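You operate a simulated robot arm through the tools that you are given. There is no shell and no other tool. Be economical: measure what you need, move in short steps, check, and stop when the job is done.

Carry out the task below with a simulated robot arm. There is one attempt and no reset: what you move stays moved.

TASK
Stand the pod bin beside the wide nozzle. It goes on the side that lies toward x +0.0, y +1.0 (a direction in the base frame), with about 3 cm between them.
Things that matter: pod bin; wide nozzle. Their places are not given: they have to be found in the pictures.

It is judged by the outcome, as a careful person would: the job done as asked, and still so three seconds after it is handed in. It fails if anything else is knocked over, pushed out of place, dropped, spilled or broken.

THE ROBOT
A 7-joint arm with a two-finger parallel gripper, fixed in place. Base frame: the origin is at the foot of the arm, x ahead of it, y to its left, z up; the work surface is at about z = 0.82. Lengths are in m, angles in degrees, forces in N, time in s.
With the tool pointing down near the work surface it reaches from about 0.3 to 0.7 m from the base axis. Its first joint turns from -66.0 to 66.0 degrees. Payload 1.57 kg.
Tool frame: the origin (TCP) lies between the finger pads and is the grasp point; the fingertips stand 0.03 m ahead of it; z points along the fingers, y is the line along which they close. The gripper opens to 0.11 m. The fingers are 0.024 m wide and 0.012 m thick; the gripper's body (0.048 by 0.112 m) begins 0.078 m behind the TCP.
Orientation is that of the tool frame in the base frame, as a unit quaternion [w, x, y, z]. With the fingers straight down and closing along the base's y, the tool's x points along the base's -x, its y along +y and its z along -z.

THE INTERFACE
- The arm moves only by the tool servo_tool. Its argument "deltas" is a list of rows, each a list of 6 numbers: the shift along the tool's x, y, z in units of 50 mm (1.0 is 50 mm), then the turn, a rotation vector about the tool's x, y, z in units of 4 degrees (1.0 is 4 degrees). In form: [[dx, dy, dz, wx, wy, wz], ...]. A call has 1 to 10 rows; each row shifts and turns the commanded pose from where the row before left it, along the tool's axes as they then stand. "jaw" is the gripper command, from -1 (shut) to 1 (fully open), values between in proportion, set as the call begins (left out, the last holds). A call with a number of a shift or a turn outside -1 to 1 is refused whole. A row lasts 0.2 s, in which the tool goes at most 0.05 m and 8.6 degrees; a call with a longer step from one row to the next is refused whole, and so is a gripper value outside its range. A pose out of reach is approached as far as the arm can. The call stops where the force on the tool passes 40 N (or 10 N more than at its start, if that is more) or the arm is blocked; 0.2 s more then pass. The fingers move at their own pace (about 0.108 m/s each) and stop on an object; they squeeze with about 43 N. The grip force told is the motor's: it shows also when the fingers shut on nothing. Time passes only in rows, and 0.2 s behind the last, so rows that do not move let the fingers close. It gives the time, the measured TCP pose, the force on the tool (base axes), the opening and the grip force at its end, in the units of the frame above (readings bear some noise).
- Cameras (640 x 400 px; columns grow to the right, rows downward): "scene" is fixed at [0.1451, -0.3895, 1.4003]; the picture's right is [0.82, -0.58, 0.00], its down [-0.35, -0.50, -0.79] and it looks along [0.46, 0.65, -0.61] (base axes); focal length 311 px, centre (320, 200). "wrist" rides on the gripper at [-0.036, 0, -0.08] in the tool frame; the picture's right is [0.00, -1.00, 0.00], its down [0.97, 0.00, -0.24] and it looks along [0.24, 0.00, 0.97] (tool axes); focal length 218 px, centre (320, 200).
- snapshot(camera): a new picture of that camera. No time passes.
- locate(camera, pixels): there is no depth. For up to 12 entries [column, row, z] of the newest picture of that camera ("zoom" is the newest enlarged one), the place [x, y] in the base frame at which the ray of that pixel passes the height z, good to about 0.002 m, but the place of the scene camera against the robot may be out by one fixed shift of up to 0.018 m in any direction. No time passes.
- enlarge(camera, box): a new picture of the part [left, top, right, bottom] of that camera's present view, enlarged. No time passes.
- job_done(): hands the job in; it is judged then, once.

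Work in short steps. Measure before you move; look again where a grasp or a placing could have gone wrong, and mend it. You have 60 turns and 22 pictures in all, the two below and enlarged ones among them. Open the gripper and draw the arm clear of the work before you hand the job in, unless the task says otherwise; then end with one line.

The tools are called after "Emit:" as name(argument=value, ...) on one line, values as JSON. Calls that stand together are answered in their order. servo_tool: Moves the arm, as the interface text tells. Its arguments: {"type":"object","properties":{"deltas":{"type":"array"},"jaw":{"type":"number"}},"required":["deltas"]} The other tools are called the same way: snapshot (camera) takes a picture; locate (camera, pixels) gives the place at which the rays of pixels pass given heights; enlarge (camera, box) takes an enlarged picture of a part of a camera's view; job_done () hands the job in.

At the start:

```text
time: 0.0
position: [0.374, -0.0647, 1.0209]
tool_rot: [0.0, 0.0, 1.0, 0.0]
ft_force: [-0.7, 0.0, -0.5]
width: 0.1098
finger_force: 0.1
```

scene: 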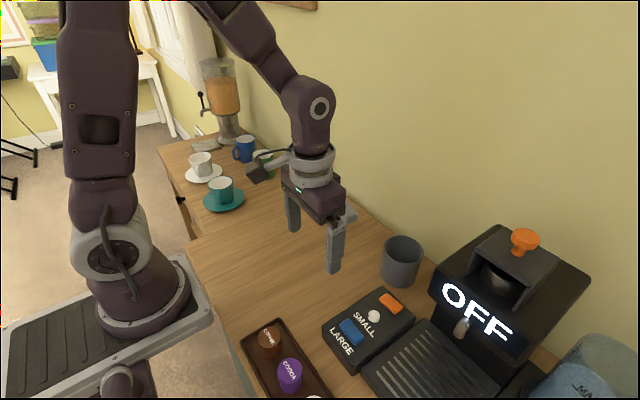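
wrist: 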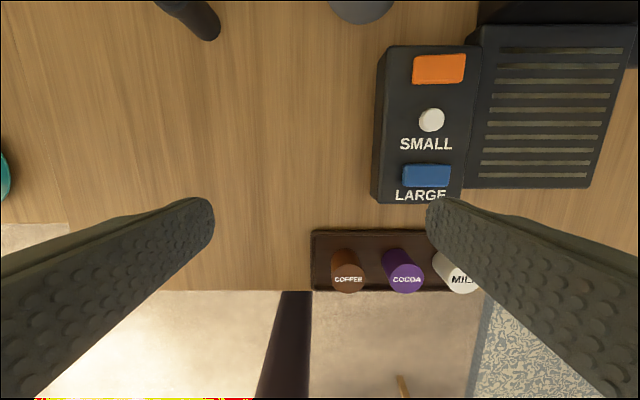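

The grey cup at scene (402,260) is probably the pod bin. A dark cylinder at wrist (190,20) may be the nozzle, so I'll look closer at both.

Emit:
enlarge(camera="scene", box=[240, 140, 480, 300])

Emit:
servo_tool(deltas=[[1, 0, 0, 0, 0, 0], [0.6, 0, -1, 0, 0, 0], [0, 0, -1, 0, 0, 0]])

Emit:
snapshot(camera="wrist")

Emit:
snapshot(camera="scene")

```text
2.50 times, centred on (360, 220) of scene
```

zoom: 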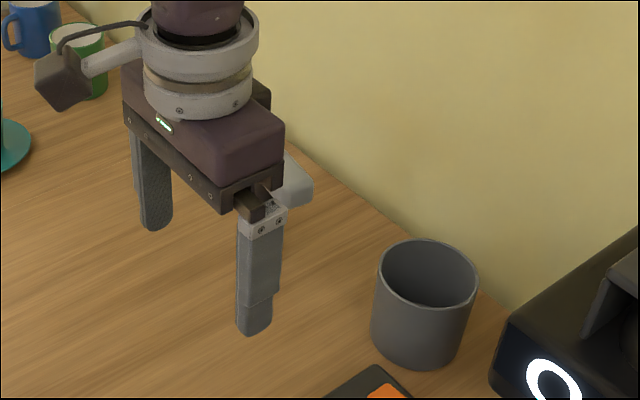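

```text
refused: row 2 steps farther than a row can; nothing moved
```

```text
18 pictures are left
```

wrist: 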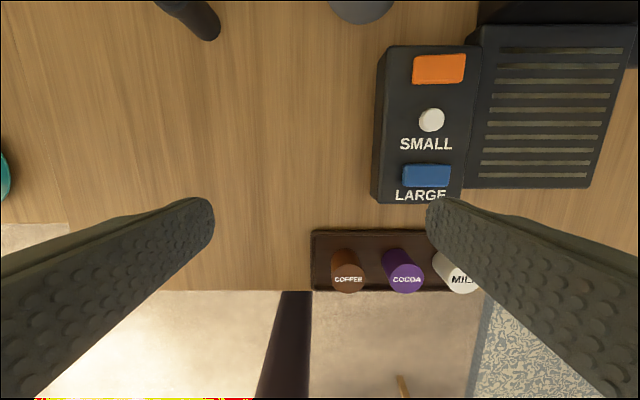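

```text
17 pictures are left
```

scene: 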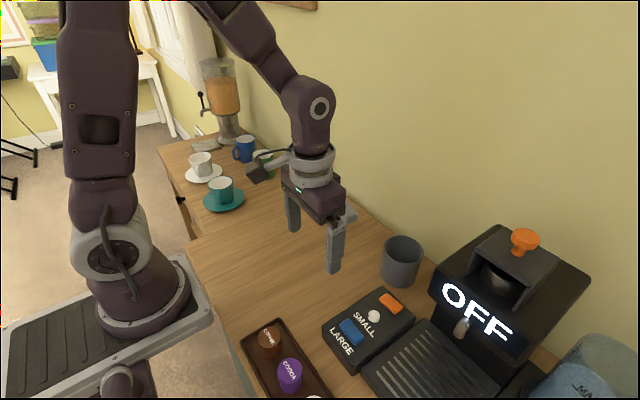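

The step was refused as too long. Next I raise the arm and move forward in +x with shorter rows.

Emit:
servo_tool(deltas=[[0, 0, -0.9, 0, 0, 0], [0, 0, -0.9, 0, 0, 0], [-0.9, 0, 0, 0, 0, 0], [-0.9, 0, 0, 0, 0, 0], [0, 0, 0, 0, 0, 0]])

Emit:
snapshot(camera="wrist")

```text
time: 1.2
position: [0.4634, -0.0675, 1.113]
tool_rot: [0.0, 0.0, 1.0, 0.0]
ft_force: [0.2, -0.7, -0.8]
width: 0.1101
finger_force: 0.0
```

```text
16 pictures are left
```

wrist: 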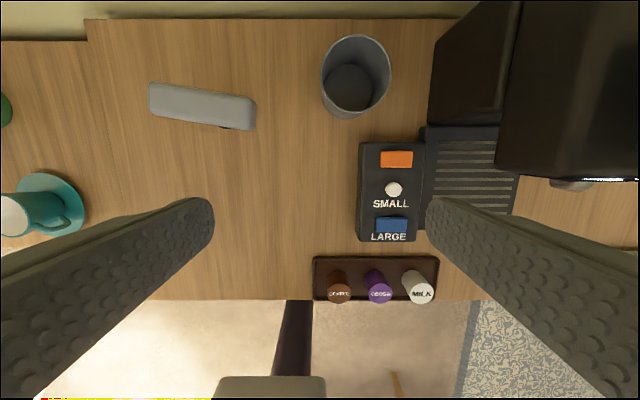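

There's a long grey object at wrist (203,106). I'll look closer from both cameras.

Emit:
enlarge(camera="wrist", box=[120, 20, 440, 220])

Emit:
enlarge(camera="scene", box=[260, 140, 500, 290])

Emit:
snapshot(camera="scene")

```text
2.00 times, centred on (280, 120) of wrist
```

zoom: 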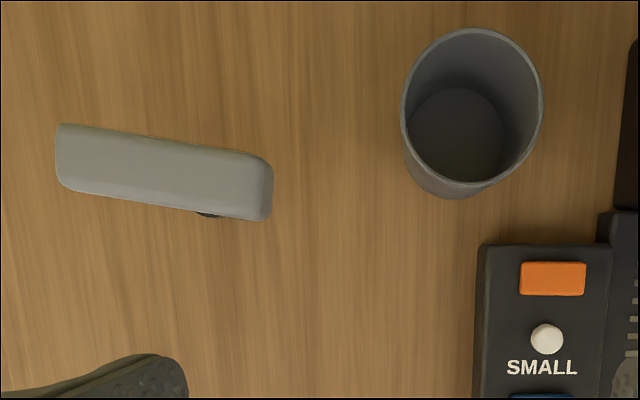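

```text
2.67 times, centred on (380, 215) of scene
```

zoom: 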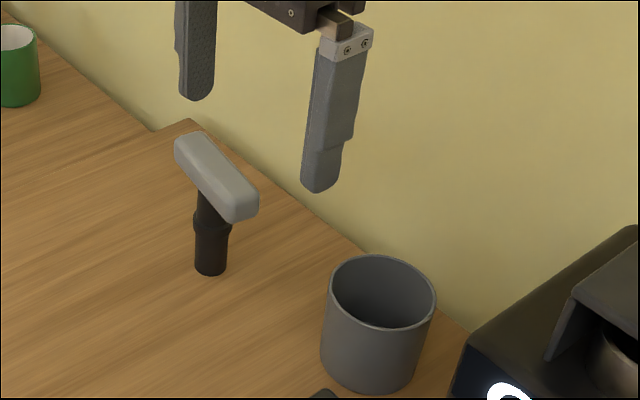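

```text
13 pictures are left
```

scene: 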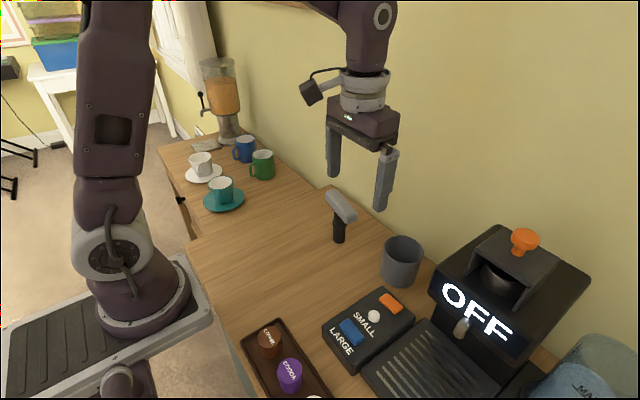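

The wide nozzle is a T standing on its handle: base at scene (339,240), head at wrist (203,106). I'll triangulate the bin and the nozzle.

Emit:
locate(camera="wrist", pixels=[[320, 74, 0.92], [391, 74, 0.92], [355, 34, 0.92], [349, 119, 0.82], [326, 90, 0.825], [372, 90, 0.825], [148, 84, 0.93], [150, 115, 0.93], [256, 99, 0.93], [252, 130, 0.93], [223, 127, 0.88], [88, 20, 0.82]])

Emit:
locate(camera="scene", pixels=[[338.7, 240, 0.82], [326, 193, 0.93], [346, 222, 0.93], [357, 214, 0.93], [333, 189, 0.93], [402, 236, 0.92], [383, 250, 0.92], [422, 250, 0.92], [398, 286, 0.82], [320, 190, 0.82], [380, 275, 0.82], [416, 275, 0.82]])

```text
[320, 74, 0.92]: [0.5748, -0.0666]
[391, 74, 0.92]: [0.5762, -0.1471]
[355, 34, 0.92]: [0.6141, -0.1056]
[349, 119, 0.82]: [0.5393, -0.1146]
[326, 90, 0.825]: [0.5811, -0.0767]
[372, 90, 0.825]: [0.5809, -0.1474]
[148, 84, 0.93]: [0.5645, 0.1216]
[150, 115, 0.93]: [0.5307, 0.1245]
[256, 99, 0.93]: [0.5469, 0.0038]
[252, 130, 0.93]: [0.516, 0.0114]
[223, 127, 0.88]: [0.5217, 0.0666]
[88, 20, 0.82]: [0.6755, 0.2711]
```

```text
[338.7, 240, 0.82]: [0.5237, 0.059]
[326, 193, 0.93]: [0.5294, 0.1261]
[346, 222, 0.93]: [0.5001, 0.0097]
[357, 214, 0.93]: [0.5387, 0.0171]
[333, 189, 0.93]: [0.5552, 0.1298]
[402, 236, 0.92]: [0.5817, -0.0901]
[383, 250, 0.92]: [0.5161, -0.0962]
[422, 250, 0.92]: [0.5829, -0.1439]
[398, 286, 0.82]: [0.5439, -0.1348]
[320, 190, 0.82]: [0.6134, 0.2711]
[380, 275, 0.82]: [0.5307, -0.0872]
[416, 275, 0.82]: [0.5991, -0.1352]
```

The bin is at about (0.573,-0.107), and the nozzle head spans roughly y 0.005–0.123. I plan to grip along x so that no finger sits in the gap. I'll check the clearances to the coffee machine and the saucer while starting the -90° turn.

Emit:
locate(camera="wrist", pixels=[[430, 124, 0.83], [434, 45, 1.0], [485, 5, 1.1], [434, 45, 1.1], [52, 172, 0.83], [86, 205, 0.83], [300, 18, 0.82], [5, 110, 0.9], [356, 242, 0.83], [358, 143, 0.85]])

Emit:
servo_tool(deltas=[[0, 0, 0, 0, 0, -1], [0, 0, 0, 0, 0, -1], [0, 0, 0, 0, 0, -1], [0, 0, 0, 0, 0, -1], [0, 0, 0, 0, 0, -1], [0, 0, 0, 0, 0, -1], [0, 0, 0, 0, 0, -1], [0, 0, 0, 0, 0, -1], [0, 0, 0, 0, 0, -1], [0, 0, 0, 0, 0, -1]])

Emit:
servo_tool(deltas=[[0, 0, 0, 0, 0, -1], [0, 0, 0, 0, 0, -1], [0, 0, 0, 0, 0, -1], [0, 0, 0, 0, 0, -1], [0, 0, 0, 0, 0, -1], [0, 0, 0, 0, 0, -1], [0, 0, 0, 0, 0, -1], [0, 0, 0, 0, 0, -1], [0, 0, 0, 0, 0, -1], [0, 0, 0, 0, 0, -1]])

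Emit:
servo_tool(deltas=[[0, 0, 0, 0, 0, -1], [0, 0, 0, 0, 0, -1], [0, 0, 0, 0, 0, -0.5], [0, 0, 0, 0, 0, 0]])

```text
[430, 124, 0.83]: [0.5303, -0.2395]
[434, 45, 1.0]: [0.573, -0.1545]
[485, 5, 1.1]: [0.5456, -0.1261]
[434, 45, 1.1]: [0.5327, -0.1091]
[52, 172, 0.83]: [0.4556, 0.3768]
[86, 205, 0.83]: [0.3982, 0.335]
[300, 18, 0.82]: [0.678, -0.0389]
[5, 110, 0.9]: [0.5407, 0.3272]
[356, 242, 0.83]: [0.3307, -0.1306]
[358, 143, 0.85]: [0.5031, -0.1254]
```

```text
time: 3.4
position: [0.4638, -0.067, 1.1116]
tool_rot: [0.001, -0.342, 0.94, 0.001]
ft_force: [-0.1, -0.5, 0.2]
width: 0.1098
finger_force: 0.0
```

```text
time: 5.6
position: [0.4633, -0.0651, 1.1116]
tool_rot: [0.0, -0.643, 0.766, -0.001]
ft_force: [0.6, 0.8, 0.5]
width: 0.11
finger_force: 0.0
```

```text
time: 6.6
position: [0.4637, -0.0648, 1.1115]
tool_rot: [-0.001, -0.707, 0.707, 0.001]
ft_force: [-0.1, 0.2, 0.0]
width: 0.1101
finger_force: 0.0
```

The turn succeeded: tool x is now base -y and tool y is base -x. The machine face is at about y -0.24, so there is room. I move over the bin and look down on it.

Emit:
servo_tool(deltas=[[0.28, -0.72, 0, 0, 0, 0], [0.28, -0.72, 0, 0, 0, 0], [0.28, -0.72, 0, 0, 0, 0], [0, 0, 0.8, 0, 0, 0], [0, 0, 0, 0, 0, 0]])

Emit:
snapshot(camera="wrist")

```text
time: 7.8
position: [0.5718, -0.1057, 1.0701]
tool_rot: [0.0, 0.707, -0.707, 0.0]
ft_force: [-0.9, -0.3, 0.3]
width: 0.1101
finger_force: 0.0
```

```text
12 pictures are left
```

wrist: 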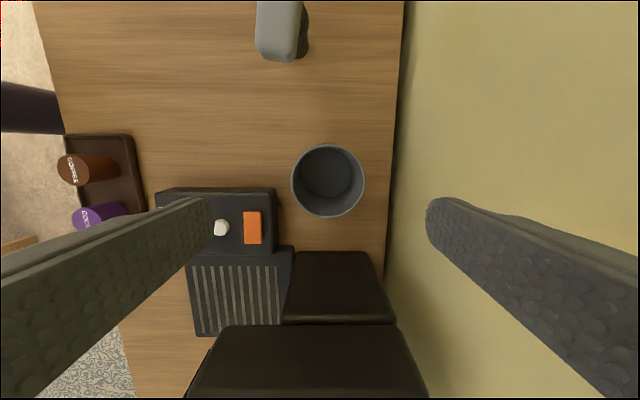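

Rim circle spans cols 291–365, rows 144–218. I'll locate it at candidate heights, together with the wall and the machine edge.

Emit:
locate(camera="wrist", pixels=[[291, 181, 0.92], [365, 181, 0.92], [328, 144, 0.92], [328, 218, 0.92], [328, 181, 0.9], [365, 181, 0.9], [291, 181, 0.9], [300, 252, 0.95], [300, 252, 0.88], [391, 200, 0.82], [284, 62, 0.93], [257, 55, 0.93]])

Emit:
enlarge(camera="wrist", box=[260, 120, 400, 260])

```text
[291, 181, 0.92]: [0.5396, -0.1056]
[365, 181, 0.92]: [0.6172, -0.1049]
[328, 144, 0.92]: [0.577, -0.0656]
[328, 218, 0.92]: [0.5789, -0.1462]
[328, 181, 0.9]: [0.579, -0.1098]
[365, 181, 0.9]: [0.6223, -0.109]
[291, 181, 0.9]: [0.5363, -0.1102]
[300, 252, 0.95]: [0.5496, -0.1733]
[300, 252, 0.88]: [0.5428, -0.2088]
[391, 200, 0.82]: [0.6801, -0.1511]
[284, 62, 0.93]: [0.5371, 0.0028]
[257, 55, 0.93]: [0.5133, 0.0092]
```

```text
2.86 times, centred on (330, 190) of wrist
```

zoom: 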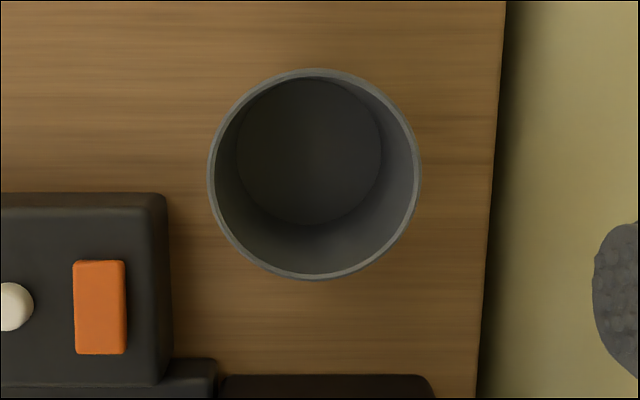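

The rim is at z ≈ 0.92, diameter ≈ 0.08, centre ≈ (0.578,-0.106). I descend to TCP z ≈ 0.895, keeping the tips above the button box.

Emit:
servo_tool(deltas=[[0, -0.124, 0.3, 0, 0, 0], [0, 0, 0.7, 0, 0, 0], [0, 0, 0.7, 0, 0, 0], [0, 0, 0.6, 0, 0, 0], [0, 0, 0.5, 0, 0, 0], [0, 0, 0.4, 0, 0, 0], [0, 0, 0.3, 0, 0, 0], [0, 0, 0, 0, 0, 0]], jaw=0.9)

Emit:
snapshot(camera="scene")

```text
time: 9.6
position: [0.58, -0.107, 0.8962]
tool_rot: [-0.001, 0.707, -0.707, 0.0]
ft_force: [0.0, 0.4, -0.3]
width: 0.1045
finger_force: 0.1
```

```text
10 pictures are left
```

scene: 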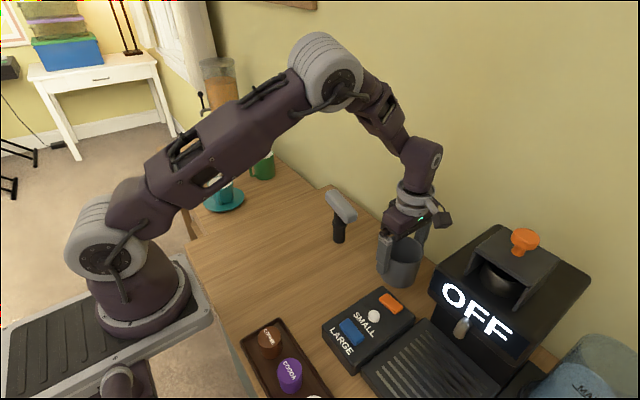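

The fingers straddle the bin. I close the gripper, then lift.

Emit:
servo_tool(deltas=[[0, 0, 0, 0, 0, 0], [0, 0, 0, 0, 0, 0], [0, 0, 0, 0, 0, 0]], jaw=-1)

Emit:
servo_tool(deltas=[[0, 0, -0.2, 0, 0, 0], [0, 0, -0.5, 0, 0, 0], [0, 0, 0, 0, 0, 0]])

```text
time: 10.4
position: [0.5802, -0.108, 0.8967]
tool_rot: [-0.001, 0.707, -0.707, 0.0]
ft_force: [-0.1, 1.2, -0.8]
width: 0.0829
finger_force: 42.8
```

```text
time: 11.2
position: [0.5793, -0.1072, 0.9313]
tool_rot: [-0.001, -0.707, 0.707, 0.001]
ft_force: [-1.7, -0.3, -1.2]
width: 0.0831
finger_force: 42.8
```

Held at width 0.083. I lift well above the nozzle and carry the bin to about y 0.20, x 0.54.

Emit:
servo_tool(deltas=[[0, 0, -0.85, 0, 0, 0], [0, 0, -0.85, 0, 0, 0], [0, 0, -0.85, 0, 0, 0], [0, 0, -0.85, 0, 0, 0], [0, 0, 0, 0, 0, 0]])

Emit:
servo_tool(deltas=[[-0.4, 0, 0, 0, 0, 0], [-0.8, 0.1, 0, 0, 0, 0], [-0.8, 0.1, 0, 0, 0, 0], [-0.8, 0.1, 0, 0, 0, 0], [-0.8, 0.1, 0, 0, 0, 0], [-0.8, 0.1, 0, 0, 0, 0], [-0.8, 0.1, 0, 0, 0, 0], [-0.64, 0.1, 0, 0, 0, 0], [-0.3, 0.1, 0, 0, 0, 0], [0, 0, 0, 0, 0, 0]])

Emit:
snapshot(camera="wrist")

Emit:
snapshot(camera="scene")

```text
time: 12.4
position: [0.5791, -0.1061, 1.1015]
tool_rot: [0.001, -0.707, 0.707, 0.0]
ft_force: [-0.3, 0.2, -1.2]
width: 0.0827
finger_force: 42.7
```

```text
time: 14.6
position: [0.5379, 0.1987, 1.1015]
tool_rot: [0.0, -0.707, 0.707, 0.0]
ft_force: [-0.3, 0.6, -2.5]
width: 0.083
finger_force: 43.2
```

```text
9 pictures are left
```

wrist: 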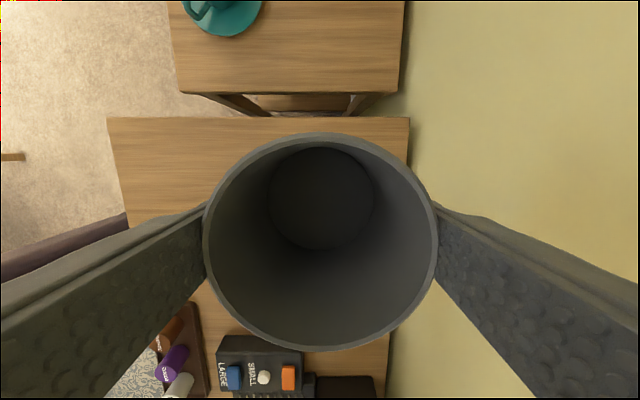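

```text
8 pictures are left
```

scene: 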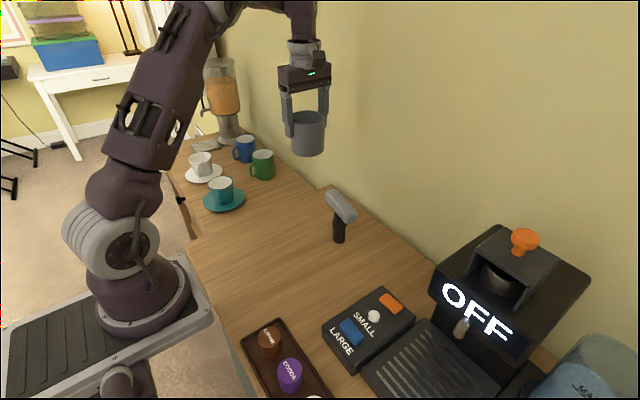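

There's a gap between two tables at wrist rows 93–117, so I'll check where this table's far edge lies.

Emit:
locate(camera="wrist", pixels=[[110, 117, 0.82], [250, 117, 0.82], [400, 118, 0.82], [250, 94, 0.82], [320, 133, 1.126], [320, 350, 1.126], [207, 241, 1.126], [438, 241, 1.126]])

Emit:
locate(camera="scene", pixels=[[320, 190, 0.82], [333, 186, 0.82], [190, 238, 0.82], [326, 193, 0.93], [333, 189, 0.93]])

```text
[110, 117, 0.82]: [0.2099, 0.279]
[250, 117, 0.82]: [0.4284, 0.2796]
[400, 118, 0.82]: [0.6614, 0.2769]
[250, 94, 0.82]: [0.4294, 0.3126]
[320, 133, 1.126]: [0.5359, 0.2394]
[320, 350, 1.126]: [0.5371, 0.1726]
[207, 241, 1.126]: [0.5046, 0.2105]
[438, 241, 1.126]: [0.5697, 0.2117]
```

```text
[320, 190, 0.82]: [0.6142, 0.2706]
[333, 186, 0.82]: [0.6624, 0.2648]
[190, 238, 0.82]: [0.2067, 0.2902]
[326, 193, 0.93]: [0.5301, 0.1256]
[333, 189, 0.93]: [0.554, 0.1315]
```

The table edge at y ≈ 0.277 leaves enough room. To measure the nozzle head's far end accurately, I move the camera nearly above it.

Emit:
servo_tool(deltas=[[0.2, 0, -0.5, 0, 0, 0], [0.5, 0, -0.5, 0, 0, 0], [0.8, 0, 0, 0, 0, 0], [0.8, 0, 0, 0, 0, 0], [0.6, 0, 0, 0, 0, 0], [0.4, 0, 0, 0, 0, 0], [0, 0, 0, 0, 0, 0]])

Emit:
snapshot(camera="wrist")

```text
time: 16.2
position: [0.5375, 0.0322, 1.1512]
tool_rot: [0.0, -0.707, 0.707, 0.0]
ft_force: [0.4, 0.2, -0.8]
width: 0.0831
finger_force: 42.6
```

```text
7 pictures are left
```

wrist: 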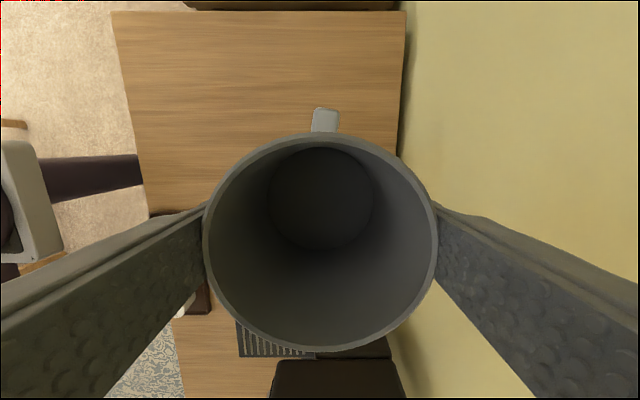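

The far end of the head shows at row 107, cols 313–341. I'll locate it at a few heights.

Emit:
locate(camera="wrist", pixels=[[327, 107, 0.93], [327, 107, 0.95], [327, 107, 0.91], [313, 110, 0.93], [341, 112, 0.93], [404, 12, 0.82]])

```text
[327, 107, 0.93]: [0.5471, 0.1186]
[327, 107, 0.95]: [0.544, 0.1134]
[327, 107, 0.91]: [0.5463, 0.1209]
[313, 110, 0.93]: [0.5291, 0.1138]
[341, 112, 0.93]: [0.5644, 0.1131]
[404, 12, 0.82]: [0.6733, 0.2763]
```

Combining the views puts the far end of the head at y ≈ 0.117, so the bin centre goes at (0.539, 0.189). I carry it there and descend most of the way.

Emit:
servo_tool(deltas=[[-0.3, 0, 0, 0, 0, 0], [-0.7, -0.03, 0, 0, 0, 0], [-0.8, 0, 0, 0, 0, 0], [-0.7, 0, 0, 0, 0, 0], [-0.44, 0, 0, 0, 0, 0], [-0.2, 0, 0, 0, 0, 0], [0, 0, 0, 0, 0, 0]])

Emit:
servo_tool(deltas=[[0, 0, 0.6, 0, 0, 0], [0, 0, 0.8, 0, 0, 0], [0, 0, 0.8, 0, 0, 0], [0, 0, 0.8, 0, 0, 0], [0, 0, 0.8, 0, 0, 0], [0, 0, 0.4, 0, 0, 0], [0, 0, 0.3, 0, 0, 0], [0, 0, 0, 0, 0, 0]])

Emit:
enlarge(camera="scene", box=[220, 90, 420, 270])

```text
time: 17.8
position: [0.5409, 0.1909, 1.151]
tool_rot: [0.001, -0.707, 0.707, 0.0]
ft_force: [0.9, 0.6, -1.2]
width: 0.0829
finger_force: 42.6
```

```text
time: 19.6
position: [0.5409, 0.1909, 0.9264]
tool_rot: [-0.001, -0.707, 0.707, 0.0]
ft_force: [-0.8, -1.2, -0.6]
width: 0.0829
finger_force: 42.7
```

```text
2.22 times, centred on (320, 180) of scene
```

zoom: 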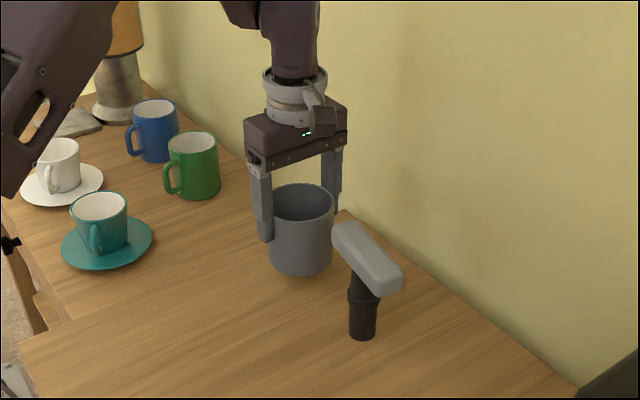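

Clear of the nozzle. I lower the last 3 cm slowly.

Emit:
servo_tool(deltas=[[0.02, 0, 0.2, 0, 0, 0], [0.02, 0, 0.2, 0, 0, 0], [0, 0, 0.1, 0, 0, 0], [0, 0, 0.06, 0, 0, 0], [0, 0, 0.02, 0, 0, 0], [0, 0, 0, 0, 0, 0]])

```text
time: 21.0
position: [0.5394, 0.1897, 0.8981]
tool_rot: [0.0, -0.707, 0.707, 0.0]
ft_force: [-0.7, -0.4, -1.4]
width: 0.0832
finger_force: 42.9
```

Not quite in contact yet. I'll go down 1.5 mm more and then release.

Emit:
servo_tool(deltas=[[0, 0, 0.03, 0, 0, 0], [0, 0, 0, 0, 0, 0]])

Emit:
servo_tool(deltas=[[0, 0, 0, 0, 0, 0], [0, 0, 0, 0, 0, 0]], jaw=0.95)

Emit:
servo_tool(deltas=[[0, 0, -0.3, 0, 0, 0], [0, 0, -0.6, 0, 0, 0], [0, 0, -0.9, 0, 0, 0], [0, 0, -0.9, 0, 0, 0], [0, 0, -0.9, 0, 0, 0], [0, 0, 0, 0, 0, 0]])

Emit:
snapshot(camera="wrist")

```text
time: 21.6
position: [0.5395, 0.1884, 0.8955]
tool_rot: [0.0, 0.708, -0.707, -0.001]
ft_force: [-2.2, -3.4, 17.6]
width: 0.0829
finger_force: 42.9
```

```text
time: 22.2
position: [0.5402, 0.1893, 0.8958]
tool_rot: [0.0, -0.707, 0.707, 0.0]
ft_force: [0.8, 0.0, -0.1]
width: 0.1071
finger_force: 0.1
```

```text
time: 23.6
position: [0.538, 0.1872, 1.0765]
tool_rot: [0.0, -0.707, 0.708, 0.0]
ft_force: [0.8, 0.5, -0.1]
width: 0.1073
finger_force: 0.0
```

```text
5 pictures are left
```

wrist: 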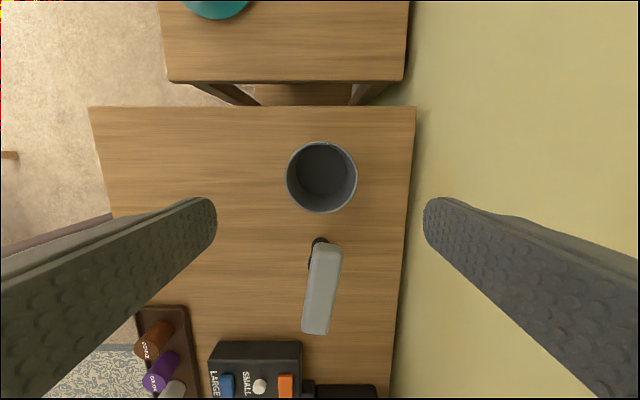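

Released, and both are standing. I'll measure the gap.

Emit:
locate(camera="wrist", pixels=[[321, 213, 0.908], [321, 141, 0.908], [287, 178, 0.908], [357, 178, 0.908], [326, 243, 0.937], [316, 334, 0.937], [326, 243, 0.93], [326, 243, 0.945], [314, 262, 0.82]])

Emit:
enlarge(camera="scene", box=[220, 110, 420, 270])

```text
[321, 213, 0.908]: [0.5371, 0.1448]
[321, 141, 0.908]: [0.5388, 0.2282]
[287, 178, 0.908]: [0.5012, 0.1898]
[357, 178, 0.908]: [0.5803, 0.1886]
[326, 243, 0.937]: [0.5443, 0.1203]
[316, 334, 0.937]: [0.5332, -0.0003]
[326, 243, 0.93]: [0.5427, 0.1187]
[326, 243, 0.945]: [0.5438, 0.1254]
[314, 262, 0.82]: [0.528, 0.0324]
```

```text
2.50 times, centred on (320, 190) of scene
```

zoom: 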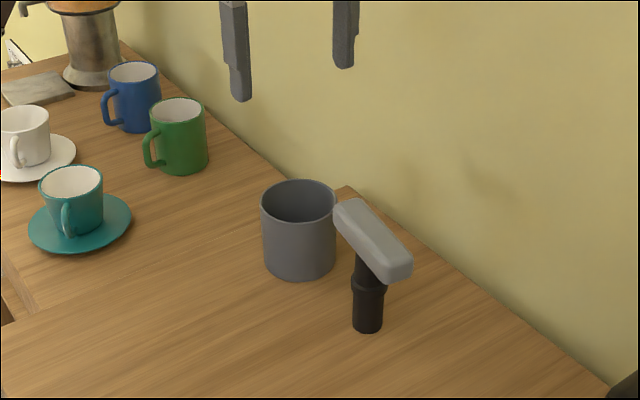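

The gap is about 2.7–3 cm, and both objects are upright and aligned in x (0.54). I raise the arm well clear before handing in.

Emit:
servo_tool(deltas=[[0, 0, -0.8, 0, 0, 0], [0, 0, -0.8, 0, 0, 0], [0, 0, 0, 0, 0, 0]])

Emit:
job_done()

```text
time: 24.4
position: [0.5403, 0.1868, 1.1561]
tool_rot: [-0.001, 0.708, -0.707, 0.0]
ft_force: [0.5, 0.2, -0.1]
width: 0.1074
finger_force: 0.1
```

```text
The job is handed in.
```

The pod bin now stands upright on the +y side of the wide nozzle with a measured gap of about 2.7–3 cm; nothing else was disturbed, and the arm is open and clear.
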